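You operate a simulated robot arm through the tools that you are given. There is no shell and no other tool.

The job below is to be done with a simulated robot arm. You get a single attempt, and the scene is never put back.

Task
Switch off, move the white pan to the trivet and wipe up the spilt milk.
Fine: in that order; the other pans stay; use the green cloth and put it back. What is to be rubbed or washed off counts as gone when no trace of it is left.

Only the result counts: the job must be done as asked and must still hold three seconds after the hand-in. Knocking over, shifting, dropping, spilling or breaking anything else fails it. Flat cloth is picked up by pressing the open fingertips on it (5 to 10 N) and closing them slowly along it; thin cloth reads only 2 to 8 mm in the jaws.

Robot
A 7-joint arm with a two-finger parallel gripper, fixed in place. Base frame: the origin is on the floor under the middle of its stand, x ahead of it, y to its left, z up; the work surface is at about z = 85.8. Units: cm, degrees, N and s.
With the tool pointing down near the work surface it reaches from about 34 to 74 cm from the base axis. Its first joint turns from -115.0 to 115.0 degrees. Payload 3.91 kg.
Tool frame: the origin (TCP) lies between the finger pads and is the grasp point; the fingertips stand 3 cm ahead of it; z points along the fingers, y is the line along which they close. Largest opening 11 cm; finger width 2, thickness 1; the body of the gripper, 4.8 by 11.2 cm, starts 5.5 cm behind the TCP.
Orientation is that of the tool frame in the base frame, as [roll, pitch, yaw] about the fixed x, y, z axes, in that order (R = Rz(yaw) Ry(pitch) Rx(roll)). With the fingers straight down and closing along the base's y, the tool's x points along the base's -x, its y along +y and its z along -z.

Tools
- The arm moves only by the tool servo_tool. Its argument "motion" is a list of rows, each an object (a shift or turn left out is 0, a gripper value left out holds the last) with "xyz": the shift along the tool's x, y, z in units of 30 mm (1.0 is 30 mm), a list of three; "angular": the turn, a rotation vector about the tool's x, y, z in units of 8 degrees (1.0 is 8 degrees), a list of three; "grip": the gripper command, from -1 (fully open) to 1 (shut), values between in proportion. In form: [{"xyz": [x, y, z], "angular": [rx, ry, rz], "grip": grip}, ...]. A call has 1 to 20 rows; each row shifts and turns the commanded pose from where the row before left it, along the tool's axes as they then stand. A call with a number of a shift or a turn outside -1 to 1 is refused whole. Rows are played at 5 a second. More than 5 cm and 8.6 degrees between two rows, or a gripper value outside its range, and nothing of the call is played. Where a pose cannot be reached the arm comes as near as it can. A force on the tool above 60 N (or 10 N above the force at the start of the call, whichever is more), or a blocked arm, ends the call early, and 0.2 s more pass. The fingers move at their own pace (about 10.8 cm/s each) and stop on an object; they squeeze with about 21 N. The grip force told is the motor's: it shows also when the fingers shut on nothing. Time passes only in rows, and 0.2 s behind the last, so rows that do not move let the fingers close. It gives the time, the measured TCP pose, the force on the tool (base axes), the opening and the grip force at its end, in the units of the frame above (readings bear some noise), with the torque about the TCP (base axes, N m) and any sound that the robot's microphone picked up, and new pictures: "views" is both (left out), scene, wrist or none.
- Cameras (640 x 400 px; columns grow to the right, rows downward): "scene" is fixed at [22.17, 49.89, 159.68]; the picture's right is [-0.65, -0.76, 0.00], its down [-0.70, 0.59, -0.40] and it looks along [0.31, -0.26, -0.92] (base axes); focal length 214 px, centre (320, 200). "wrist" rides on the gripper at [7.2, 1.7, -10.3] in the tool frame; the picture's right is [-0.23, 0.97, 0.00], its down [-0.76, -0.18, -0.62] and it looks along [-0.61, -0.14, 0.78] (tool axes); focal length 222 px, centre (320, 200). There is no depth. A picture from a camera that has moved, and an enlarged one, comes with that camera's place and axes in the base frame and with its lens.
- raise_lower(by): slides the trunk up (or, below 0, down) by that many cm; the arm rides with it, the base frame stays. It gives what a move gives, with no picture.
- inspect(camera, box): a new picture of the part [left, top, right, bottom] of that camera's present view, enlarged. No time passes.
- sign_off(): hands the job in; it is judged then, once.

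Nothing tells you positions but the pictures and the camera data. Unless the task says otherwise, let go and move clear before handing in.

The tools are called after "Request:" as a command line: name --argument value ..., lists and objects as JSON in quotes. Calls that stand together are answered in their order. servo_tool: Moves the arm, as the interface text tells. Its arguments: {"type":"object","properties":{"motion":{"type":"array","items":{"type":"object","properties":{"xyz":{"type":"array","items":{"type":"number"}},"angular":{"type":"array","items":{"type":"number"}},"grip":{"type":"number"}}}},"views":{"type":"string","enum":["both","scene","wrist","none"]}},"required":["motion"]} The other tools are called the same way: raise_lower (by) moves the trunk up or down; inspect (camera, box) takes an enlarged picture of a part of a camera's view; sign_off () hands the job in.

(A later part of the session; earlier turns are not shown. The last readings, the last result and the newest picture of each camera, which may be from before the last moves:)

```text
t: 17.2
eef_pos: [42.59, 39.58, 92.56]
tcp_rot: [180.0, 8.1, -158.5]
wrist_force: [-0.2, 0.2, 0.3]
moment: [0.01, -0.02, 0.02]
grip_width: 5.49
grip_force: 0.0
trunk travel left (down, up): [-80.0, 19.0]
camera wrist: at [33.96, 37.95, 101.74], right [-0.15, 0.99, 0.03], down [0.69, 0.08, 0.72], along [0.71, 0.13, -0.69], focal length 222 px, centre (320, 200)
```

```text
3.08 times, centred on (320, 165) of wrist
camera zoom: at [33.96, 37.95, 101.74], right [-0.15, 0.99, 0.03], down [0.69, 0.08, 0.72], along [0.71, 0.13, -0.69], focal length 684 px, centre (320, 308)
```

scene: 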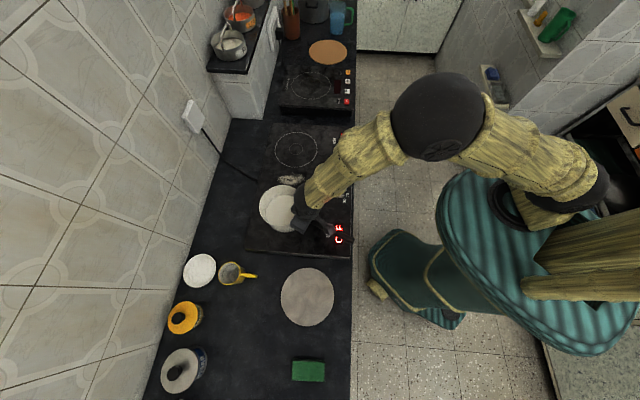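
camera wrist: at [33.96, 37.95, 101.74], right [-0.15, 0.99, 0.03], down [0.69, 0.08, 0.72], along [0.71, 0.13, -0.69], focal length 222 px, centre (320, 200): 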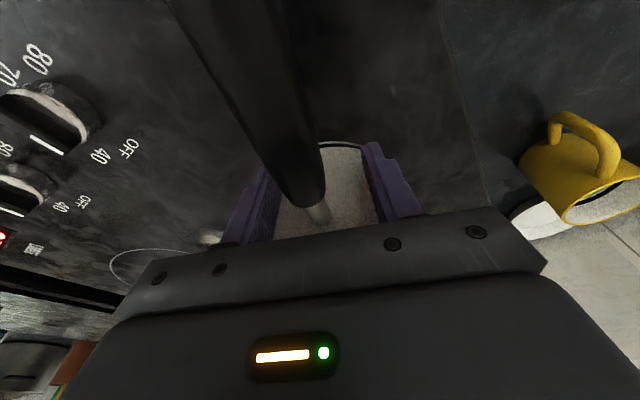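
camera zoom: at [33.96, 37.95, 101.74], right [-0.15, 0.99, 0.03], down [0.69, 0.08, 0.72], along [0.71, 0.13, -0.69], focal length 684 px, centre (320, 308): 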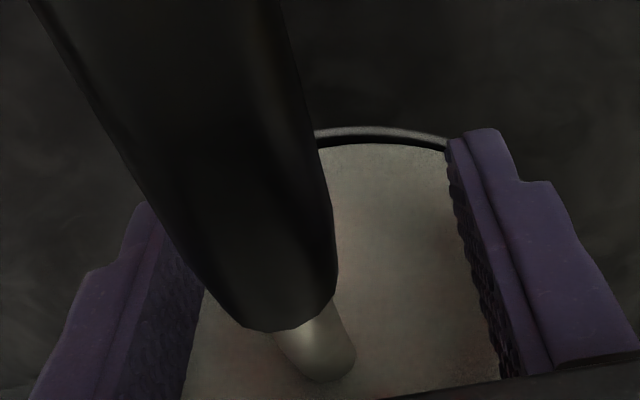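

The metal root is centred between the fingers. I edge a bit further toward the wall to feel for contact.

Request:
servo_tool --motion '[{"xyz": [-0.05, 0, 0]}, {"xyz": [0, 0, 0]}, {"xyz": [0, 0, 0]}]' --views "none"

Request:
servo_tool --motion '[{"xyz": [-0.05, 0, 0]}, {"xyz": [0, 0, 0]}, {"xyz": [0, 0, 0]}]' --views "wrist"

```text
t: 18.0
eef_pos: [42.75, 39.51, 92.58]
tcp_rot: [-180.0, 8.0, -158.4]
wrist_force: [-0.3, -0.8, 1.1]
moment: [0.01, -0.01, 0.01]
grip_width: 5.52
grip_force: 0.0
trunk travel left (down, up): [-80.0, 19.0]
```

```text
t: 18.8
eef_pos: [43.01, 39.69, 92.65]
tcp_rot: [179.9, 8.1, -158.4]
wrist_force: [-0.1, 0.4, -0.4]
moment: [-0.01, 0.01, 0.01]
grip_width: 5.49
grip_force: 0.0
trunk travel left (down, up): [-80.0, 19.0]
camera wrist: at [34.21, 38.05, 101.8], right [-0.15, 0.99, 0.03], down [0.69, 0.08, 0.72], along [0.71, 0.13, -0.69], focal length 222 px, centre (320, 200)
```

wrist: 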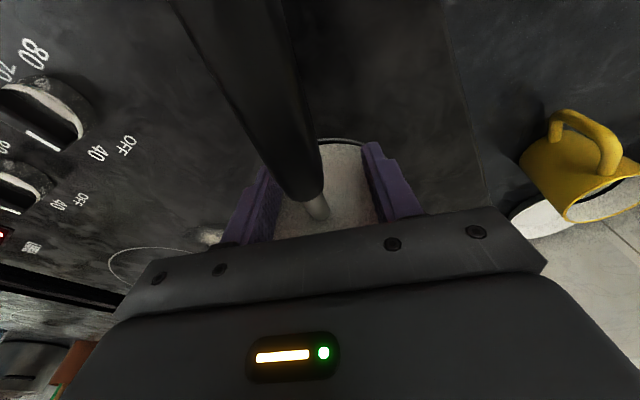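

No contact yet, but the curved wall will come nearer as the fingers close, so I back off 2 mm and close slowly towards the metal root, watching the force.

Request:
servo_tool --motion '[{"xyz": [0.067, 0, 0], "grip": 0}, {"grip": 0.2}, {"grip": 0.4}, {"grip": 0.55}, {"grip": 0.55}]' --views "both"

Request:
inspect --camera "wrist" --box '[220, 100, 420, 230]'

```text
t: 20.0
eef_pos: [42.87, 39.58, 92.7]
tcp_rot: [-180.0, 8.0, -158.3]
wrist_force: [-0.4, 0.3, 0.2]
moment: [0.01, 0.0, -0.02]
grip_width: 2.47
grip_force: 0.1
trunk travel left (down, up): [-80.0, 19.0]
camera wrist: at [34.09, 37.98, 101.81], right [-0.15, 0.99, 0.03], down [0.69, 0.08, 0.72], along [0.71, 0.13, -0.69], focal length 222 px, centre (320, 200)
```

scene: 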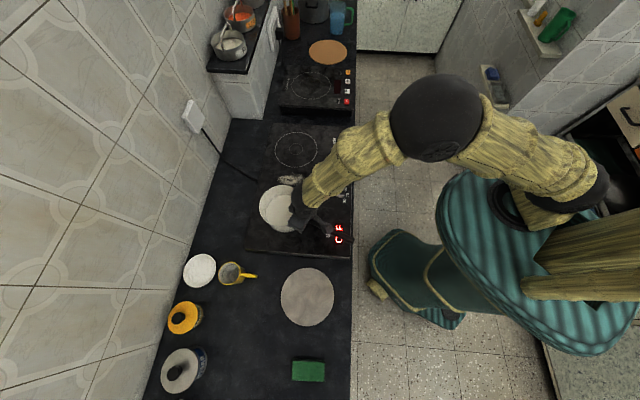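
wrist: 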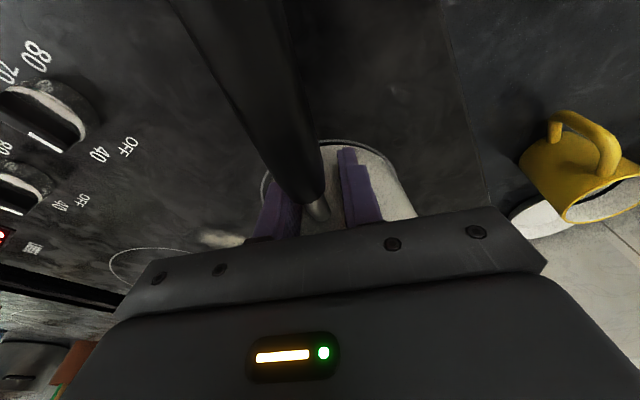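

```text
3.08 times, centred on (320, 165) of wrist
camera zoom: at [34.09, 37.98, 101.81], right [-0.15, 0.99, 0.03], down [0.69, 0.08, 0.72], along [0.71, 0.13, -0.69], focal length 684 px, centre (320, 308)
```

zoom: 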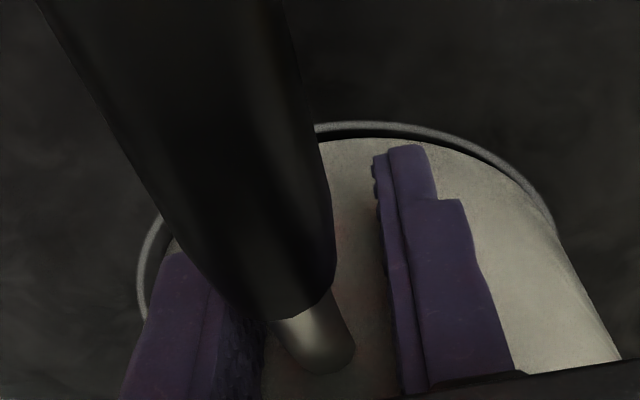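

The root lies between the fingers with no contact forces. I centre by about 1 mm and close fully on it.

Request:
servo_tool --motion '[{"xyz": [0, -0.04, 0], "grip": 0.55}, {"grip": 0.7}, {"grip": 0.8}, {"grip": 0.9}, {"grip": 1}, {"grip": 1}]' --views "both"

Request:
inspect --camera "wrist" --box '[220, 100, 420, 230]'

Request:
inspect --camera "scene" --box '[240, 170, 360, 260]'

```text
t: 21.4
eef_pos: [42.87, 39.45, 92.58]
tcp_rot: [179.9, 7.9, -158.4]
wrist_force: [-0.3, -1.5, -0.2]
moment: [-0.1, 0.03, -0.19]
grip_width: 1.11
grip_force: 20.8
trunk travel left (down, up): [-80.0, 19.0]
camera wrist: at [34.12, 37.84, 101.83], right [-0.15, 0.99, 0.03], down [0.69, 0.08, 0.72], along [0.71, 0.13, -0.69], focal length 222 px, centre (320, 200)
```

scene: 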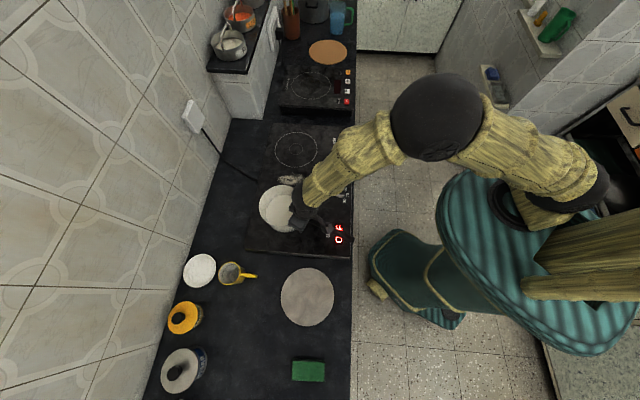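
wrist: 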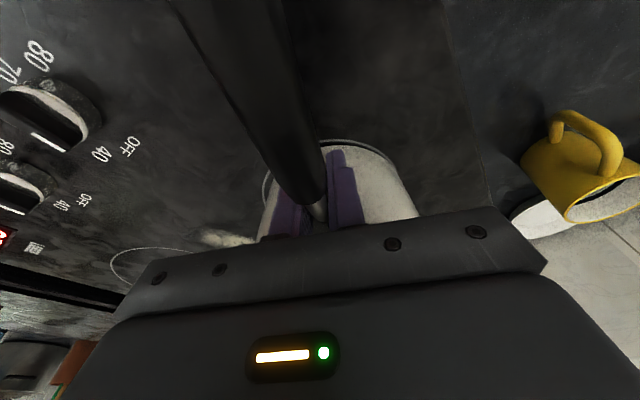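

```text
3.08 times, centred on (320, 165) of wrist
camera zoom: at [34.12, 37.84, 101.83], right [-0.15, 0.99, 0.03], down [0.69, 0.08, 0.72], along [0.71, 0.13, -0.69], focal length 684 px, centre (320, 308)
```

zoom: 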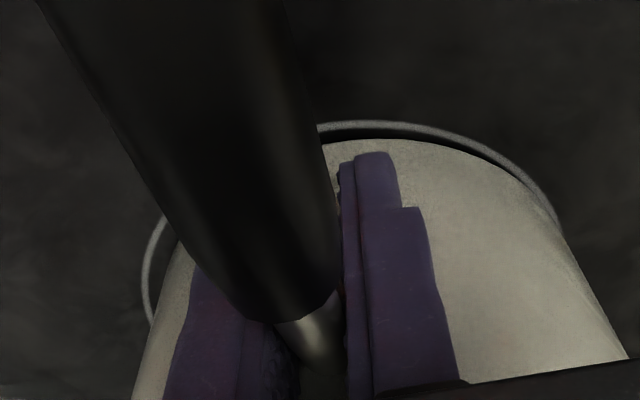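

```text
4.44 times, centred on (300, 215) of scene
camera zoom: at [22.17, 49.89, 159.68], right [-0.65, -0.76, 0.0], down [-0.7, 0.59, -0.4], along [0.31, -0.26, -0.92], focal length 953 px, centre (409, 133)
```

zoom: 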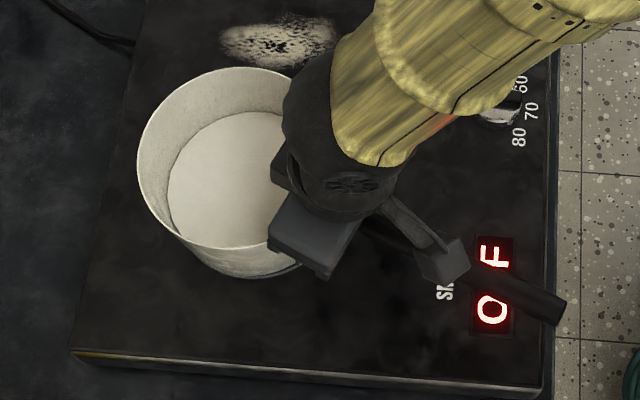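

The fingers hold the metal root (1.1 cm, about 21 N). I test with a tiny 3 mm lift to learn the weight and whether the pan tilts.

Request:
servo_tool --motion '[{"grip": 1}, {"xyz": [-0.007, 0, -0.05]}, {"xyz": [-0.007, 0, -0.05]}, {"xyz": [0, 0, 0]}, {"xyz": [0, 0, 0]}]' --views "scene"

Request:
inspect --camera "scene" --box '[240, 170, 360, 260]'

```text
t: 22.6
eef_pos: [42.82, 39.51, 92.81]
tcp_rot: [-180.0, 7.9, -158.3]
wrist_force: [0.4, -0.1, 1.1]
moment: [-0.2, 0.46, -0.01]
grip_width: 1.07
grip_force: 21.5
trunk travel left (down, up): [-80.0, 19.0]
```

scene: 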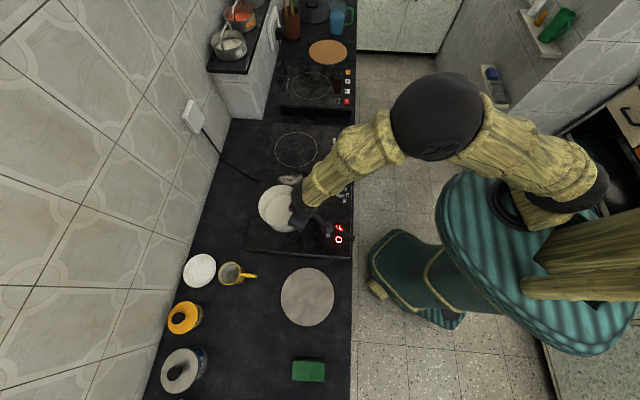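

```text
4.44 times, centred on (300, 215) of scene
camera zoom: at [22.17, 49.89, 159.68], right [-0.65, -0.76, 0.0], down [-0.7, 0.59, -0.4], along [0.31, -0.26, -0.92], focal length 953 px, centre (409, 133)
```

zoom: 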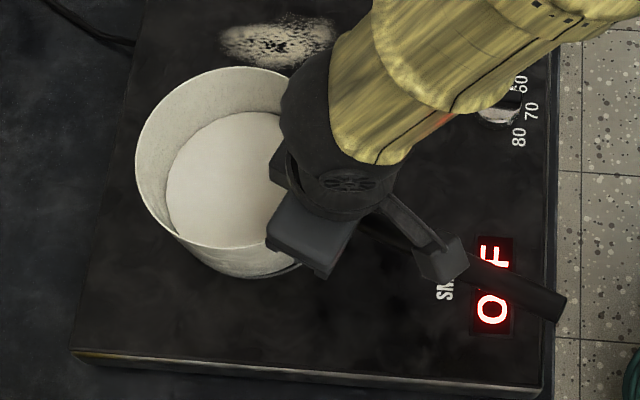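

The pan moved slightly with the fingers and shows hardly any change yet. I lift another 4 mm and read the force again.

Request:
servo_tool --motion '[{"xyz": [-0.01, 0, -0.066]}, {"xyz": [-0.01, 0, -0.066]}, {"xyz": [0, 0, 0]}, {"xyz": [0, 0, 0]}]' --views "both"

Request:
inspect --camera "scene" --box '[240, 170, 360, 260]'

Request:
inspect --camera "wrist" --box '[220, 100, 420, 230]'

```text
t: 23.6
eef_pos: [42.92, 39.41, 93.21]
tcp_rot: [180.0, 7.9, -158.4]
wrist_force: [-0.1, -0.4, -6.9]
moment: [-0.18, 0.47, -0.01]
grip_width: 1.09
grip_force: 21.0
trunk travel left (down, up): [-80.0, 19.0]
camera wrist: at [34.2, 37.83, 102.48], right [-0.15, 0.99, 0.03], down [0.69, 0.08, 0.72], along [0.71, 0.13, -0.69], focal length 222 px, centre (320, 200)
```

scene: 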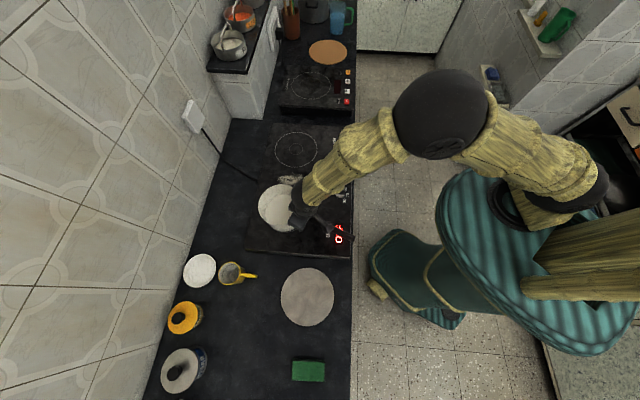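
wrist: 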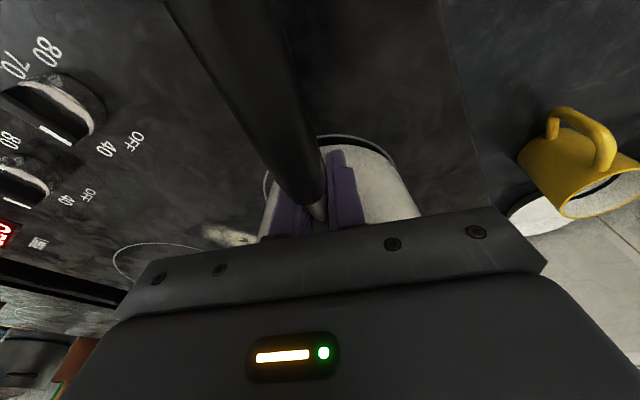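

```text
4.44 times, centred on (300, 215) of scene
camera zoom: at [22.17, 49.89, 159.68], right [-0.65, -0.76, 0.0], down [-0.7, 0.59, -0.4], along [0.31, -0.26, -0.92], focal length 953 px, centre (409, 133)
```

zoom: 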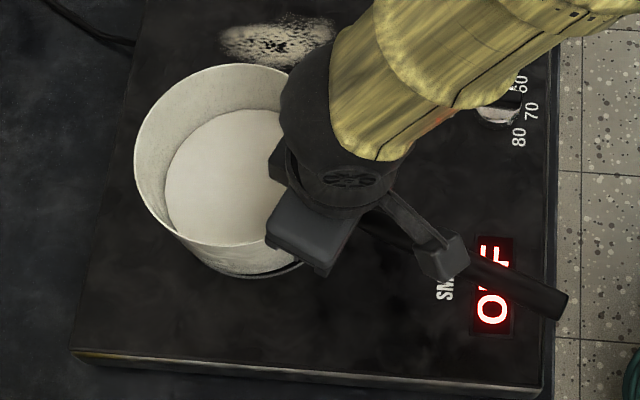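

```text
3.08 times, centred on (320, 165) of wrist
camera zoom: at [34.2, 37.83, 102.48], right [-0.15, 0.99, 0.03], down [0.69, 0.08, 0.72], along [0.71, 0.13, -0.69], focal length 684 px, centre (320, 308)
```

zoom: 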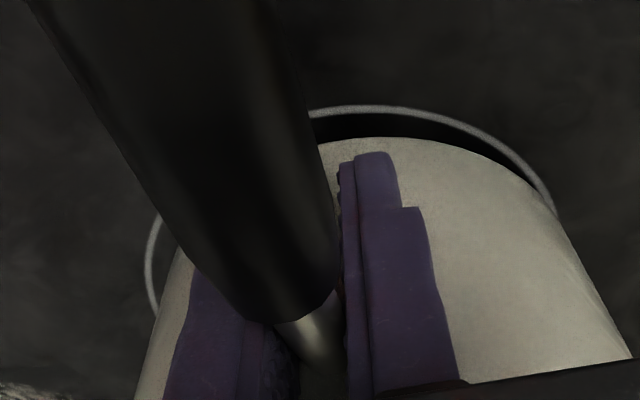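

The pan hangs level at about 6.9 N, with the whole weight on the gripper and no slip. I lift it gently another 4 cm and check that it stays level.

Request:
servo_tool --motion '[{"xyz": [-0.02, 0, -0.15], "grip": 1}, {"xyz": [-0.035, 0, -0.25]}, {"xyz": [-0.042, 0, -0.3]}, {"xyz": [-0.042, 0, -0.3]}, {"xyz": [-0.035, 0, -0.25]}, {"xyz": [-0.02, 0, -0.15]}, {"xyz": [0, 0, 0]}, {"xyz": [0, 0, 0]}]' --views "both"

Request:
inspect --camera "scene" --box '[240, 170, 360, 260]'

Request:
inspect --camera "wrist" --box '[220, 100, 420, 230]'

```text
t: 25.4
eef_pos: [42.98, 39.52, 97.62]
tcp_rot: [-180.0, 8.0, -158.4]
wrist_force: [0.8, 0.9, -8.1]
moment: [-0.2, 0.48, -0.01]
grip_width: 1.07
grip_force: 20.6
trunk travel left (down, up): [-80.0, 19.0]
camera wrist: at [34.22, 37.91, 106.79], right [-0.15, 0.99, 0.03], down [0.69, 0.08, 0.72], along [0.71, 0.13, -0.69], focal length 222 px, centre (320, 200)
```

scene: 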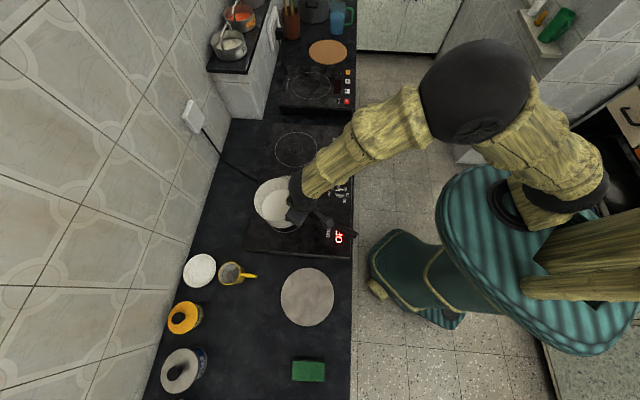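
wrist: 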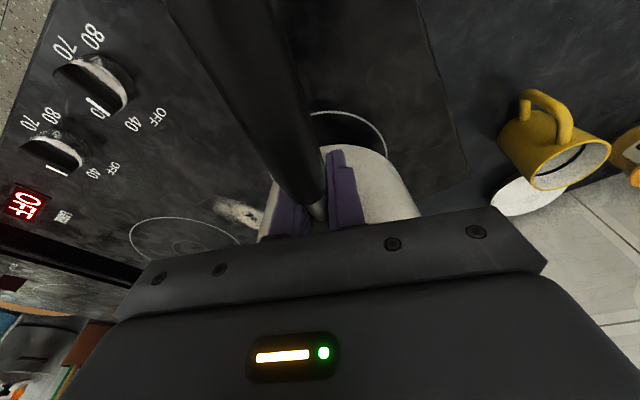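

```text
4.44 times, centred on (300, 215) of scene
camera zoom: at [22.17, 49.89, 159.68], right [-0.65, -0.76, 0.0], down [-0.7, 0.59, -0.4], along [0.31, -0.26, -0.92], focal length 953 px, centre (409, 133)
```

zoom: 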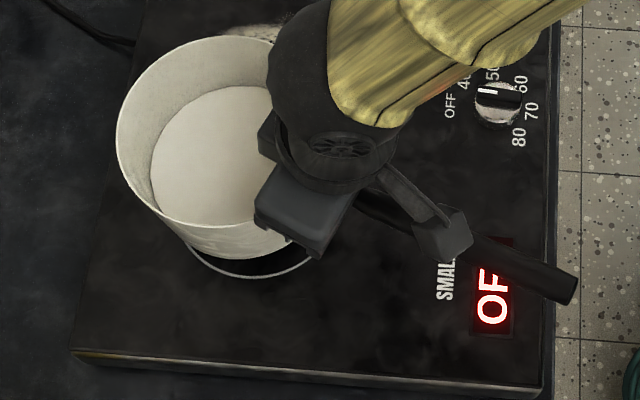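

```text
3.08 times, centred on (320, 165) of wrist
camera zoom: at [34.22, 37.91, 106.79], right [-0.15, 0.99, 0.03], down [0.69, 0.08, 0.72], along [0.71, 0.13, -0.69], focal length 684 px, centre (320, 308)
```

zoom: 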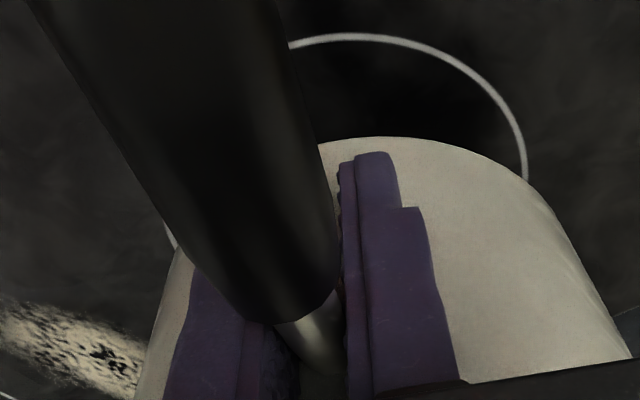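

The pan hangs level 5 cm above the hob. I carry it slowly towards the trivet at (24.2,53.3), keeping the same tilt, in two stages.

Request:
servo_tool --motion '[{"xyz": [0.168, 0.166, -0.0235], "grip": 1}, {"xyz": [0.3, 0.298, -0.042]}, {"xyz": [0.402, 0.398, -0.056]}, {"xyz": [0.402, 0.398, -0.056]}, {"xyz": [0.402, 0.398, -0.056]}, {"xyz": [0.402, 0.398, -0.056]}, {"xyz": [0.402, 0.398, -0.056]}, {"xyz": [0.402, 0.398, -0.056]}, {"xyz": [0.3, 0.298, -0.042]}, {"xyz": [0.168, 0.166, -0.0235]}, {"xyz": [0, 0, 0]}]' --views "both"

```text
t: 27.8
eef_pos: [29.87, 44.84, 97.58]
tcp_rot: [179.9, 7.9, -158.5]
wrist_force: [0.6, -0.7, -8.2]
moment: [-0.19, 0.49, -0.01]
grip_width: 1.08
grip_force: 21.4
trunk travel left (down, up): [-80.0, 19.0]
camera wrist: at [21.11, 43.31, 106.79], right [-0.15, 0.99, 0.03], down [0.69, 0.08, 0.72], along [0.71, 0.13, -0.69], focal length 222 px, centre (320, 200)
```

scene: 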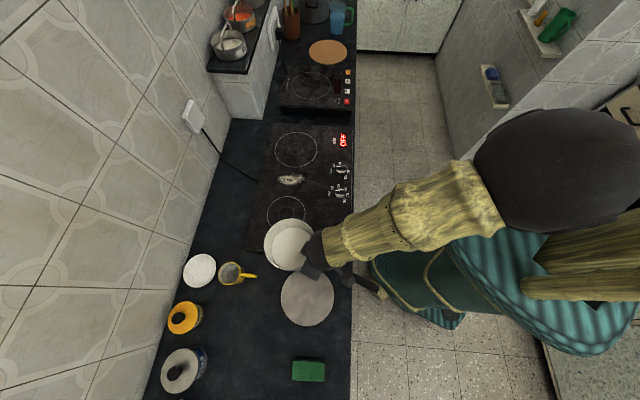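
wrist: 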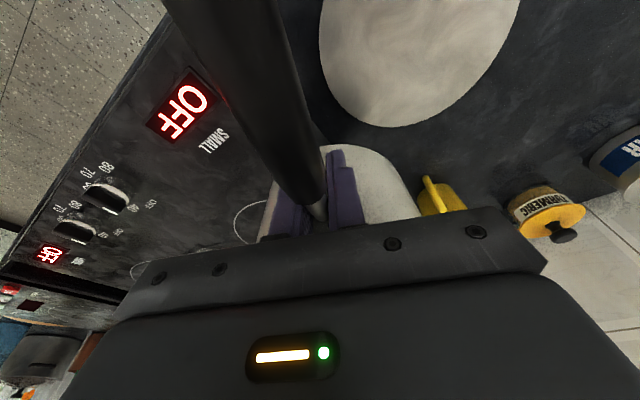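

The pan is halfway and steady. I check its centre against the trivet in an enlarged picture before the second stage.

Request:
inspect --camera "scene" --box '[240, 200, 400, 340]'

```text
2.86 times, centred on (320, 270) of scene
camera zoom: at [22.17, 49.89, 159.68], right [-0.65, -0.76, 0.0], down [-0.7, 0.59, -0.4], along [0.31, -0.26, -0.92], focal length 613 px, centre (320, 0)
```

zoom: 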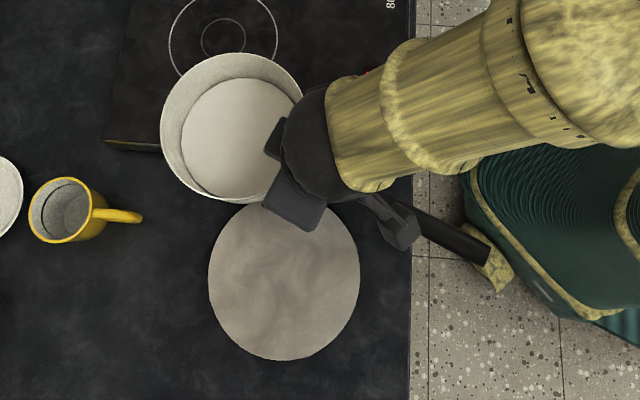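

The pan centre is about (37.3,47.7) now, and the trivet centre is about (24.4,53.2). I carry on with the second stage.

Request:
servo_tool --motion '[{"xyz": [0.165, 0.164, -0.023], "grip": 1}, {"xyz": [0.296, 0.295, -0.0415]}, {"xyz": [0.395, 0.394, -0.0553]}, {"xyz": [0.395, 0.394, -0.0553]}, {"xyz": [0.395, 0.394, -0.0553]}, {"xyz": [0.395, 0.394, -0.0553]}, {"xyz": [0.395, 0.394, -0.0553]}, {"xyz": [0.395, 0.394, -0.0553]}, {"xyz": [0.296, 0.295, -0.0415]}, {"xyz": [0.165, 0.164, -0.023]}, {"xyz": [0, 0, 0]}]' --views "both"

Request:
inspect --camera "scene" --box '[220, 220, 400, 380]'

```text
t: 30.2
eef_pos: [16.77, 50.34, 97.55]
tcp_rot: [-179.9, 8.0, -158.4]
wrist_force: [0.1, 0.2, -7.6]
moment: [-0.2, 0.45, 0.01]
grip_width: 1.08
grip_force: 21.5
trunk travel left (down, up): [-80.0, 19.0]
camera wrist: at [8.14, 48.74, 106.79], right [-0.15, 0.99, 0.03], down [0.69, 0.08, 0.72], along [0.71, 0.13, -0.69], focal length 222 px, centre (320, 200)
```

scene: 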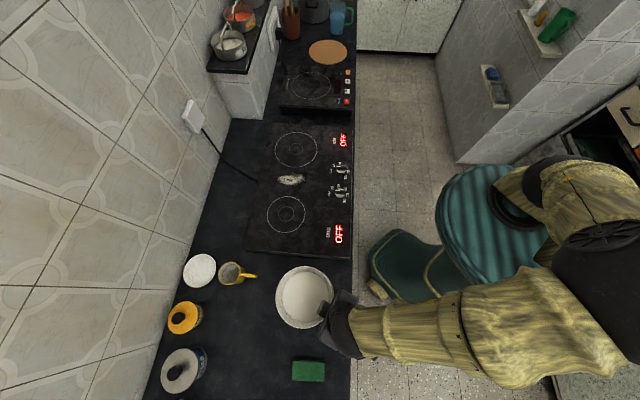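
wrist: 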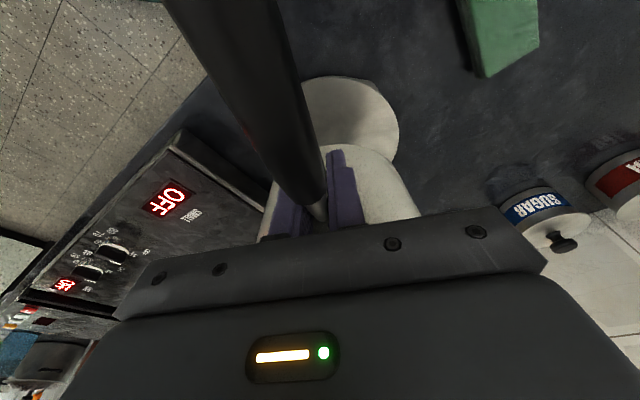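

```text
2.50 times, centred on (310, 300) of scene
camera zoom: at [22.17, 49.89, 159.68], right [-0.65, -0.76, 0.0], down [-0.7, 0.59, -0.4], along [0.31, -0.26, -0.92], focal length 536 px, centre (345, -50)
```

zoom: 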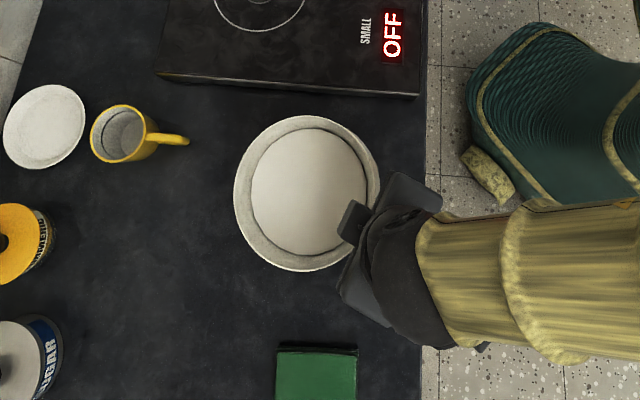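

The pan hovers right over the trivet and hides it, centred within half a centimetre. I lower it 5 cm first, correcting 4 mm sideways, then feel for the trivet.

Request:
servo_tool --motion '[{"xyz": [0.02, 0.05, 0.15], "grip": 1}, {"xyz": [0.042, 0.05, 0.3]}, {"xyz": [0.046, 0.04, 0.33]}, {"xyz": [0.046, 0, 0.33]}, {"xyz": [0.042, 0, 0.3]}, {"xyz": [0.02, 0, 0.15]}, {"xyz": [0, 0, 0]}]' --views "both"

Request:
inspect --camera "wrist" --box '[160, 0, 480, 220]'

Request:
inspect --camera "scene" --box '[250, 240, 370, 360]'

```text
t: 31.8
eef_pos: [16.63, 50.84, 92.72]
tcp_rot: [-180.0, 8.0, -158.4]
wrist_force: [0.2, -0.5, -7.5]
moment: [-0.16, 0.46, 0.04]
grip_width: 1.08
grip_force: 21.0
trunk travel left (down, up): [-80.0, 19.0]
camera wrist: at [8.0, 49.17, 101.98], right [-0.15, 0.99, 0.03], down [0.69, 0.08, 0.72], along [0.71, 0.13, -0.69], focal length 222 px, centre (320, 200)
```

scene: 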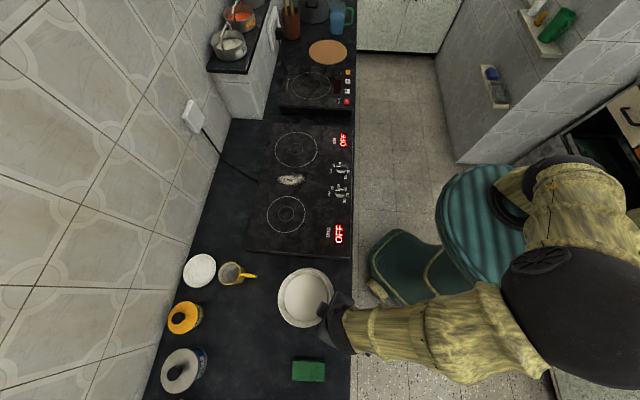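
wrist: 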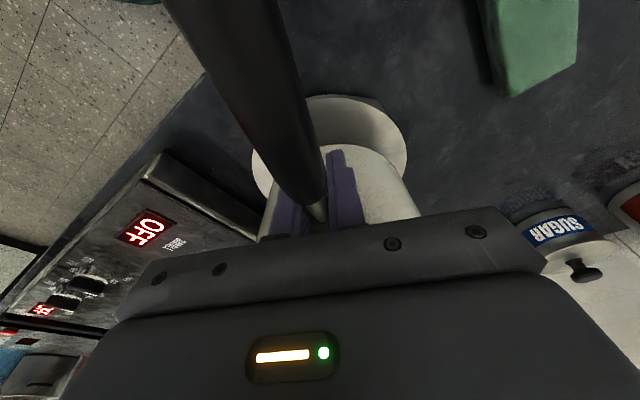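

```text
1.82 times, centred on (320, 110) of wrist
camera zoom: at [8.0, 49.17, 101.98], right [-0.15, 0.99, 0.03], down [0.69, 0.08, 0.72], along [0.71, 0.13, -0.69], focal length 404 px, centre (320, 364)
```

zoom: 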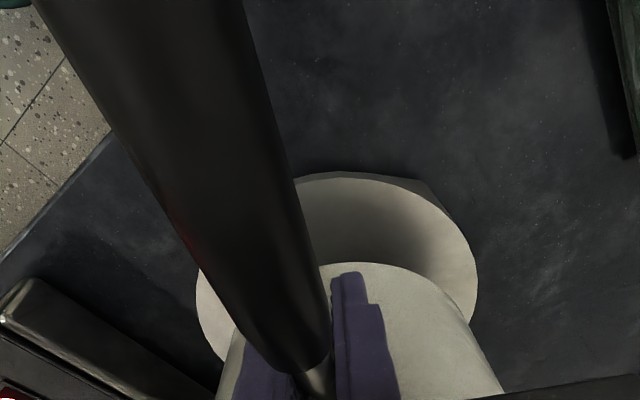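

```text
3.33 times, centred on (310, 300) of scene
camera zoom: at [22.17, 49.89, 159.68], right [-0.65, -0.76, 0.0], down [-0.7, 0.59, -0.4], along [0.31, -0.26, -0.92], focal length 715 px, centre (353, -133)
```

zoom: 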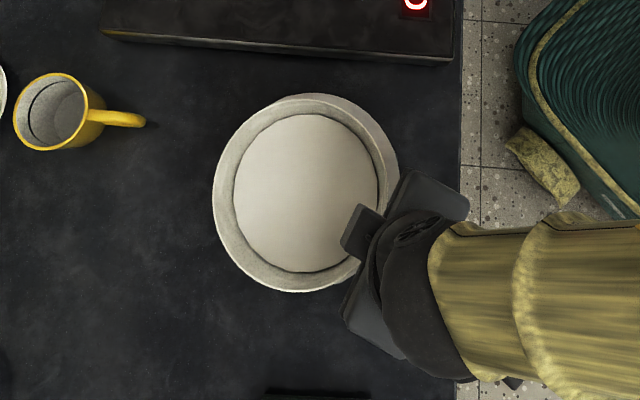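

The pan base is still a few centimetres above the trivet. I undo the sideways correction (the trivet shows a bit more on the far side) and lower in small steps while watching the force.

Request:
servo_tool --motion '[{"xyz": [0.014, -0.07, 0.1], "grip": 1}, {"xyz": [0.014, -0.07, 0.1]}, {"xyz": [0.014, 0, 0.1]}, {"xyz": [0.014, 0, 0.1]}, {"xyz": [0, 0, 0]}]' --views "none"

Request:
inspect --camera "wrist" --box '[160, 0, 480, 220]'

```text
t: 33.0
eef_pos: [17.03, 50.51, 91.66]
tcp_rot: [-179.9, 8.0, -158.5]
wrist_force: [-0.3, -0.5, -7.7]
moment: [-0.16, 0.46, 0.01]
grip_width: 1.08
grip_force: 21.0
trunk travel left (down, up): [-80.0, 19.0]
```

```text
1.82 times, centred on (320, 110) of wrist
camera zoom: at [8.23, 48.86, 100.74], right [-0.15, 0.99, 0.03], down [0.69, 0.08, 0.72], along [0.71, 0.13, -0.69], focal length 404 px, centre (320, 364)
```

zoom: 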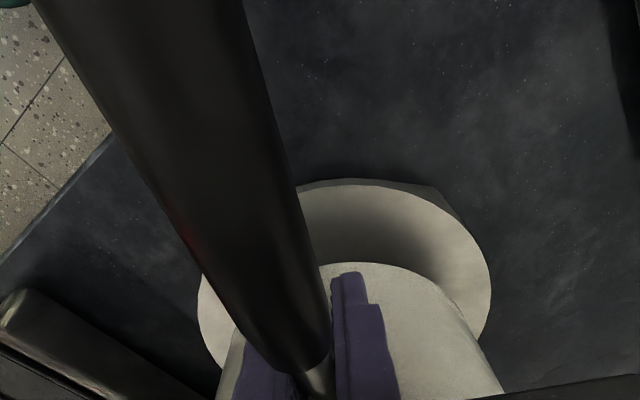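

Still hanging free at 7.7 N. I keep lowering in small steps.

Request:
servo_tool --motion '[{"xyz": [0.014, 0, 0.1], "grip": 1}, {"xyz": [0.014, 0, 0.1]}, {"xyz": [0.014, 0, 0.1]}, {"xyz": [0, 0, 0]}]' --views "wrist"

Request:
inspect --camera "wrist" --box '[160, 0, 480, 220]'

```text
t: 34.0
eef_pos: [16.85, 50.53, 90.63]
tcp_rot: [-180.0, 7.9, -158.4]
wrist_force: [0.1, 0.6, -7.7]
moment: [-0.16, 0.46, -0.03]
grip_width: 1.1
grip_force: 20.4
trunk travel left (down, up): [-80.0, 19.0]
camera wrist: at [8.09, 48.86, 99.82], right [-0.15, 0.99, 0.03], down [0.69, 0.08, 0.72], along [0.71, 0.13, -0.69], focal length 222 px, centre (320, 200)
```

wrist: 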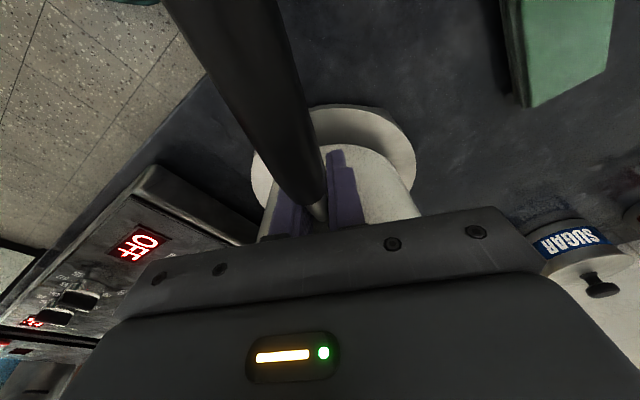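

```text
1.82 times, centred on (320, 110) of wrist
camera zoom: at [8.09, 48.86, 99.82], right [-0.15, 0.99, 0.03], down [0.69, 0.08, 0.72], along [0.71, 0.13, -0.69], focal length 404 px, centre (320, 364)
```

zoom: 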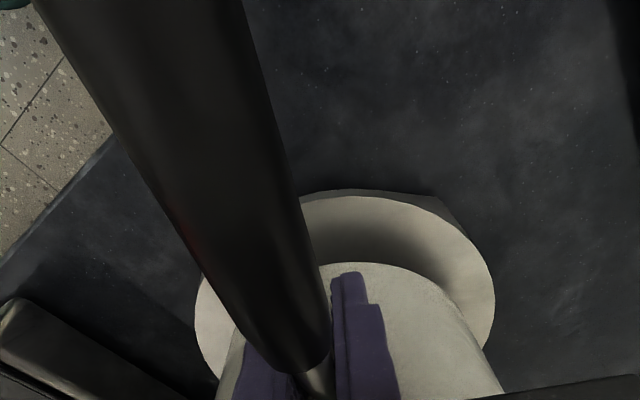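

Still free; I continue in 3 mm steps with force readings.

Request:
servo_tool --motion '[{"xyz": [0.01, 0, 0.07], "grip": 1}, {"xyz": [0.01, 0, 0.07]}, {"xyz": [0.01, 0, 0.07]}, {"xyz": [0, 0, 0]}]' --views "none"

Request:
inspect --camera "wrist" --box '[160, 0, 480, 220]'

```text
t: 35.0
eef_pos: [16.89, 50.48, 90.01]
tcp_rot: [-180.0, 8.0, -158.4]
wrist_force: [-0.3, -0.2, -7.4]
moment: [-0.17, 0.44, 0.02]
grip_width: 1.05
grip_force: 21.3
trunk travel left (down, up): [-80.0, 19.0]
```

```text
1.82 times, centred on (320, 110) of wrist
camera zoom: at [8.15, 48.9, 99.15], right [-0.15, 0.99, 0.03], down [0.69, 0.08, 0.72], along [0.71, 0.13, -0.69], focal length 404 px, centre (320, 364)
```

zoom: 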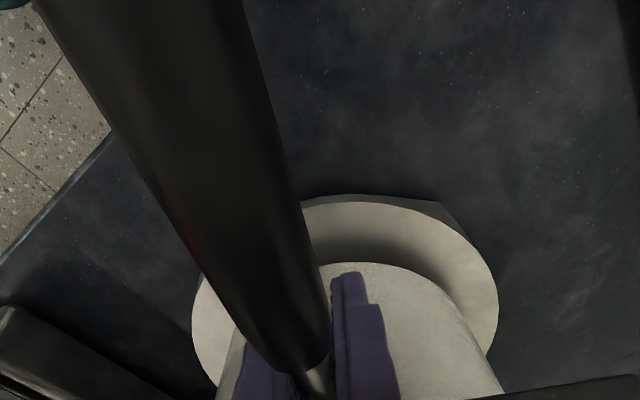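

Request:
servo_tool --motion '[{"xyz": [0.01, 0, 0.07], "grip": 1}, {"xyz": [0.01, 0, 0.07]}, {"xyz": [0.01, 0, 0.07]}, {"xyz": [0, 0, 0]}]' --views "none"

Request:
inspect --camera "wrist" --box '[160, 0, 480, 220]'

```text
t: 36.0
eef_pos: [16.83, 50.52, 89.39]
tcp_rot: [-179.9, 8.1, -158.4]
wrist_force: [0.0, 0.3, -7.4]
moment: [-0.17, 0.44, 0.01]
grip_width: 1.09
grip_force: 20.6
trunk travel left (down, up): [-80.0, 19.0]
```

```text
1.82 times, centred on (320, 110) of wrist
camera zoom: at [8.21, 48.87, 98.57], right [-0.15, 0.99, 0.03], down [0.69, 0.08, 0.72], along [0.71, 0.13, -0.69], focal length 404 px, centre (320, 364)
```

zoom: 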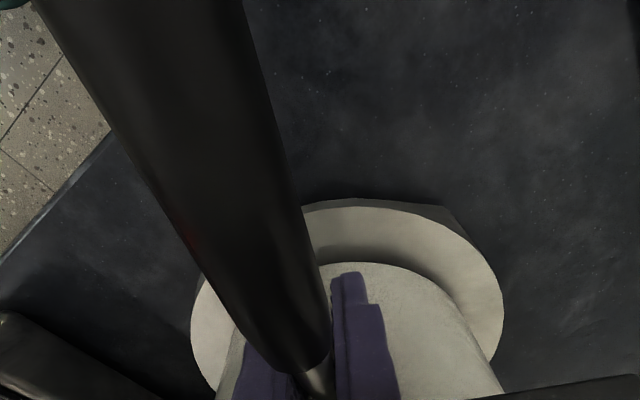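

Still hanging free as the gap narrows; I continue the same way.

Request:
servo_tool --motion '[{"xyz": [0.01, 0, 0.07], "grip": 1}, {"xyz": [0.01, 0, 0.07]}, {"xyz": [0, 0, 0]}]' --views "none"

Request:
servo_tool --motion '[{"xyz": [0.01, 0, 0.07], "grip": 1}, {"xyz": [0.01, 0, 0.07]}, {"xyz": [0, 0, 0]}]' --views "none"

Request:
inspect --camera "wrist" --box '[160, 0, 480, 220]'

```text
t: 36.8
eef_pos: [16.89, 50.52, 89.08]
tcp_rot: [180.0, 7.9, -158.4]
wrist_force: [0.5, 0.2, -8.0]
moment: [-0.2, 0.45, -0.01]
grip_width: 1.09
grip_force: 20.8
trunk travel left (down, up): [-80.0, 19.0]
```

```text
t: 37.6
eef_pos: [16.84, 50.53, 88.79]
tcp_rot: [179.8, 8.1, -158.3]
wrist_force: [-2.3, -1.0, 13.4]
moment: [0.1, -0.36, -0.08]
grip_width: 1.06
grip_force: 21.4
trunk travel left (down, up): [-80.0, 19.0]
```

```text
1.82 times, centred on (320, 110) of wrist
camera zoom: at [8.12, 48.83, 98.01], right [-0.15, 0.99, 0.04], down [0.69, 0.08, 0.72], along [0.71, 0.13, -0.69], focal length 404 px, centre (320, 364)
```

zoom: 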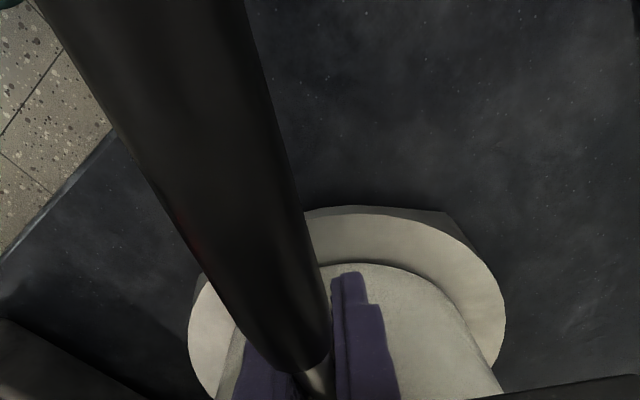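

The pan has touched the trivet (force now upward). I ease up a millimetre to remove the pressing force before letting go.

Request:
servo_tool --motion '[{"xyz": [-0.005, 0, -0.035], "grip": 1}, {"xyz": [0, 0, 0]}, {"xyz": [0, 0, 0]}]' --views "none"

```text
t: 38.4
eef_pos: [16.96, 50.33, 88.78]
tcp_rot: [179.8, 8.1, -158.5]
wrist_force: [-1.6, 2.7, 15.3]
moment: [0.05, -0.27, -0.06]
grip_width: 1.08
grip_force: 20.9
trunk travel left (down, up): [-80.0, 19.0]
```

Still pressing; I ease up a bit more.

Request:
servo_tool --motion '[{"xyz": [-0.006, 0, -0.045], "grip": 1}, {"xyz": [0, 0, 0]}, {"xyz": [0, 0, 0]}]' --views "none"

```text
t: 39.2
eef_pos: [16.95, 50.4, 88.87]
tcp_rot: [-179.8, 7.9, -158.4]
wrist_force: [-0.1, 0.6, -4.2]
moment: [0.01, 0.03, 0.08]
grip_width: 1.08
grip_force: 21.2
trunk travel left (down, up): [-80.0, 19.0]
```

Force is nearly balanced (pan resting on the trivet). I open the fingers gradually and back away along the tool axis.

Request:
servo_tool --motion '[{"xyz": [0.001, 0, 0.008], "grip": 0.8}, {"grip": 0.7}, {"grip": 0.55}, {"grip": 0.4}, {"grip": 0.2}, {"grip": 0}, {"grip": 0}]' --views "both"

Request:
inspect --camera "wrist" --box '[160, 0, 480, 230]'

Request:
inspect --camera "scene" --box '[250, 240, 370, 360]'

```text
t: 40.8
eef_pos: [16.89, 50.45, 88.77]
tcp_rot: [-179.9, 8.0, -158.3]
wrist_force: [-0.7, 1.0, -0.3]
moment: [0.02, 0.03, -0.03]
grip_width: 5.48
grip_force: 0.0
trunk travel left (down, up): [-80.0, 19.0]
camera wrist: at [8.2, 48.83, 98.07], right [-0.15, 0.99, 0.03], down [0.69, 0.08, 0.72], along [0.71, 0.13, -0.69], focal length 222 px, centre (320, 200)
```

scene: 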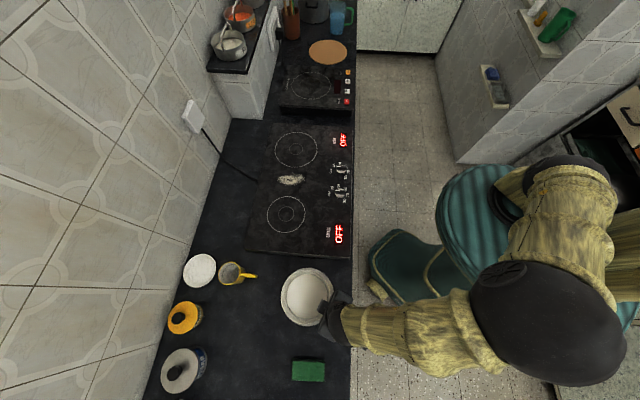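
wrist: 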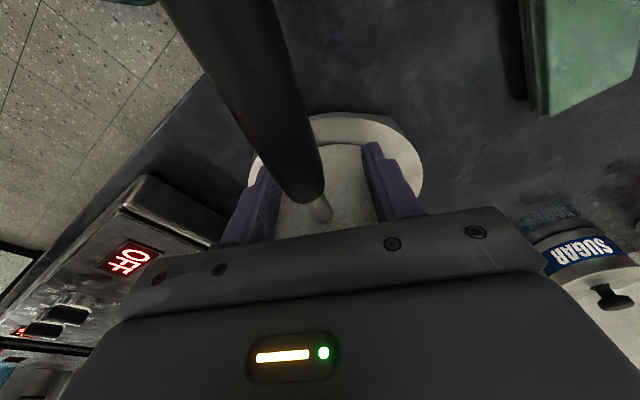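

```text
1.74 times, centred on (320, 115) of wrist
camera zoom: at [8.2, 48.83, 98.07], right [-0.15, 0.99, 0.03], down [0.69, 0.08, 0.72], along [0.71, 0.13, -0.69], focal length 386 px, centre (320, 348)
```

zoom: 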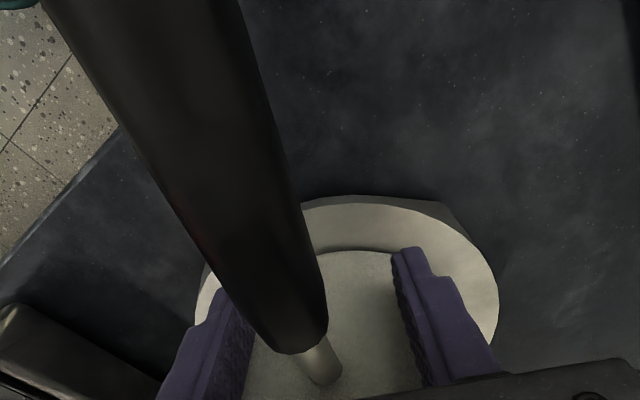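

```text
3.33 times, centred on (310, 300) of scene
camera zoom: at [22.17, 49.89, 159.68], right [-0.65, -0.76, 0.0], down [-0.7, 0.59, -0.4], along [0.31, -0.26, -0.92], focal length 715 px, centre (353, -133)
```

zoom: 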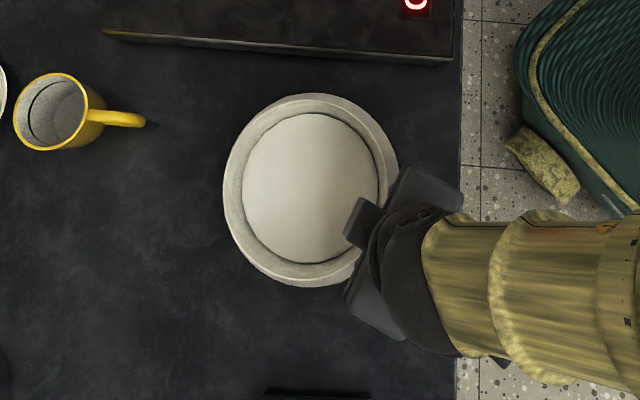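

The pan stands on the trivet and the fingers are free. I back off outward a few millimetres and withdraw along the tool axis, upward past the handle.

Request:
servo_tool --motion '[{"xyz": [0.1, 0, 0], "grip": 0}, {"xyz": [0.1, 0, 0]}, {"xyz": [0, 0, -0.5]}, {"xyz": [0, 0, -0.7]}, {"xyz": [0, 0, -0.8]}, {"xyz": [0, 0, -1]}, {"xyz": [0, 0, -1]}, {"xyz": [0, 0, -1]}, {"xyz": [0, 0, 0]}]' --views "both"

Request:
inspect --camera "scene" --box '[230, 240, 390, 400]'

```text
t: 42.8
eef_pos: [14.36, 49.42, 103.67]
tcp_rot: [-180.0, 8.0, -158.5]
wrist_force: [0.2, 0.0, 0.8]
moment: [-0.02, 0.02, 0.0]
grip_width: 5.51
grip_force: 0.0
trunk travel left (down, up): [-80.0, 19.0]
camera wrist: at [5.67, 47.89, 112.9], right [-0.15, 0.99, 0.03], down [0.69, 0.08, 0.72], along [0.71, 0.13, -0.69], focal length 222 px, centre (320, 200)
```

scene: 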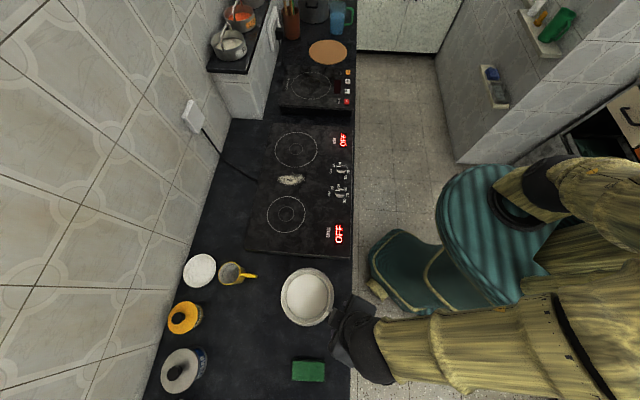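
wrist: 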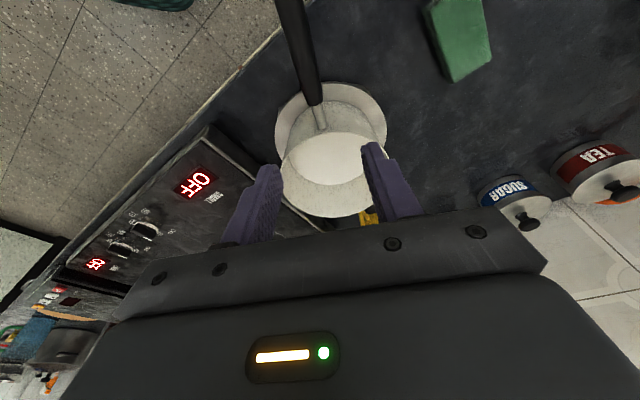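

```text
2.50 times, centred on (310, 320) of scene
camera zoom: at [22.17, 49.89, 159.68], right [-0.65, -0.76, 0.0], down [-0.7, 0.59, -0.4], along [0.31, -0.26, -0.92], focal length 536 px, centre (345, -100)
```

zoom: 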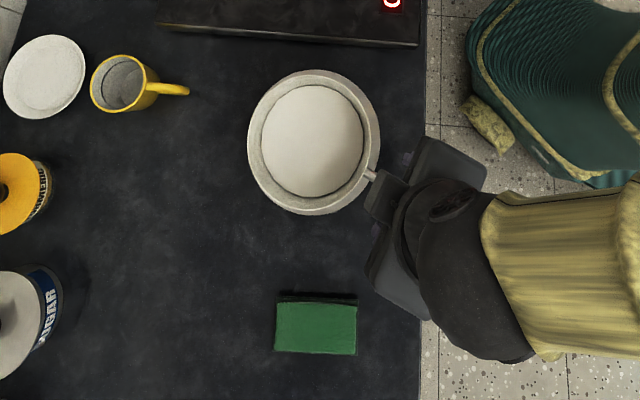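

The pan stands centred on the trivet. Now I straighten the tool, turn it to the counter's direction and go above the green block-like cloth near (9,65.6) for a close look.

Request:
servo_tool --motion '[{"angular": [0, 1, 0], "grip": -0.45}, {"xyz": [0, 0, -0.3], "angular": [0, 0, -0.9]}, {"xyz": [0, 0, -0.3], "angular": [0, 0, -0.9]}, {"angular": [0, 0, -0.9]}, {"angular": [0, 0, -0.79]}, {"xyz": [-0.485, 0.817, 0]}, {"xyz": [-0.485, 0.817, 0]}, {"xyz": [-0.485, 0.817, 0]}, {"xyz": [-0.485, 0.817, 0]}, {"xyz": [-0.485, 0.817, 0]}, {"xyz": [-0.485, 0.817, 0]}, {"xyz": [0, 0, 0]}]' --views "both"

Request:
inspect --camera "wrist" --box '[200, 0, 440, 220]'

Request:
inspect --camera "scene" --box '[230, 240, 390, 400]'

```text
t: 45.4
eef_pos: [8.8, 65.61, 105.55]
tcp_rot: [-179.9, 0.0, -130.5]
wrist_force: [-0.3, 0.1, 0.4]
moment: [0.02, -0.02, 0.02]
grip_width: 7.99
grip_force: 0.1
trunk travel left (down, up): [-80.0, 19.0]
camera wrist: at [2.68, 61.14, 115.82], right [-0.59, 0.81, 0.0], down [0.63, 0.46, 0.62], along [0.5, 0.37, -0.78], focal length 222 px, centre (320, 200)
```

scene: 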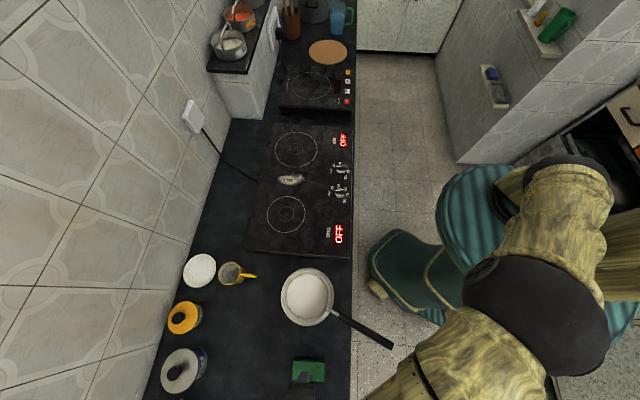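
wrist: 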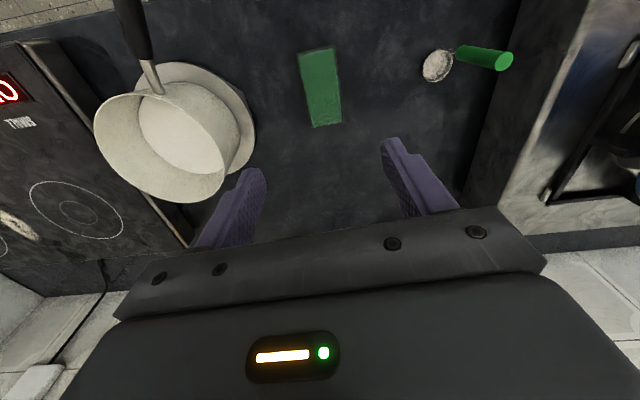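

```text
1.82 times, centred on (320, 110) of wrist
camera zoom: at [2.68, 61.14, 115.82], right [-0.59, 0.81, 0.0], down [0.63, 0.46, 0.62], along [0.5, 0.37, -0.78], focal length 404 px, centre (320, 364)
```

zoom: 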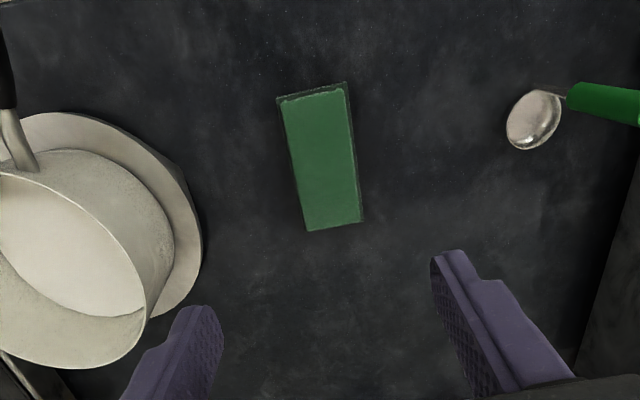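

```text
2.50 times, centred on (310, 320) of scene
camera zoom: at [22.17, 49.89, 159.68], right [-0.65, -0.76, 0.0], down [-0.7, 0.59, -0.4], along [0.31, -0.26, -0.92], focal length 536 px, centre (345, -100)
```

zoom: 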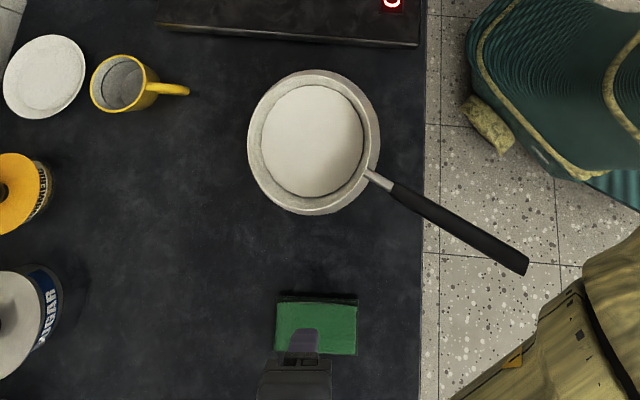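

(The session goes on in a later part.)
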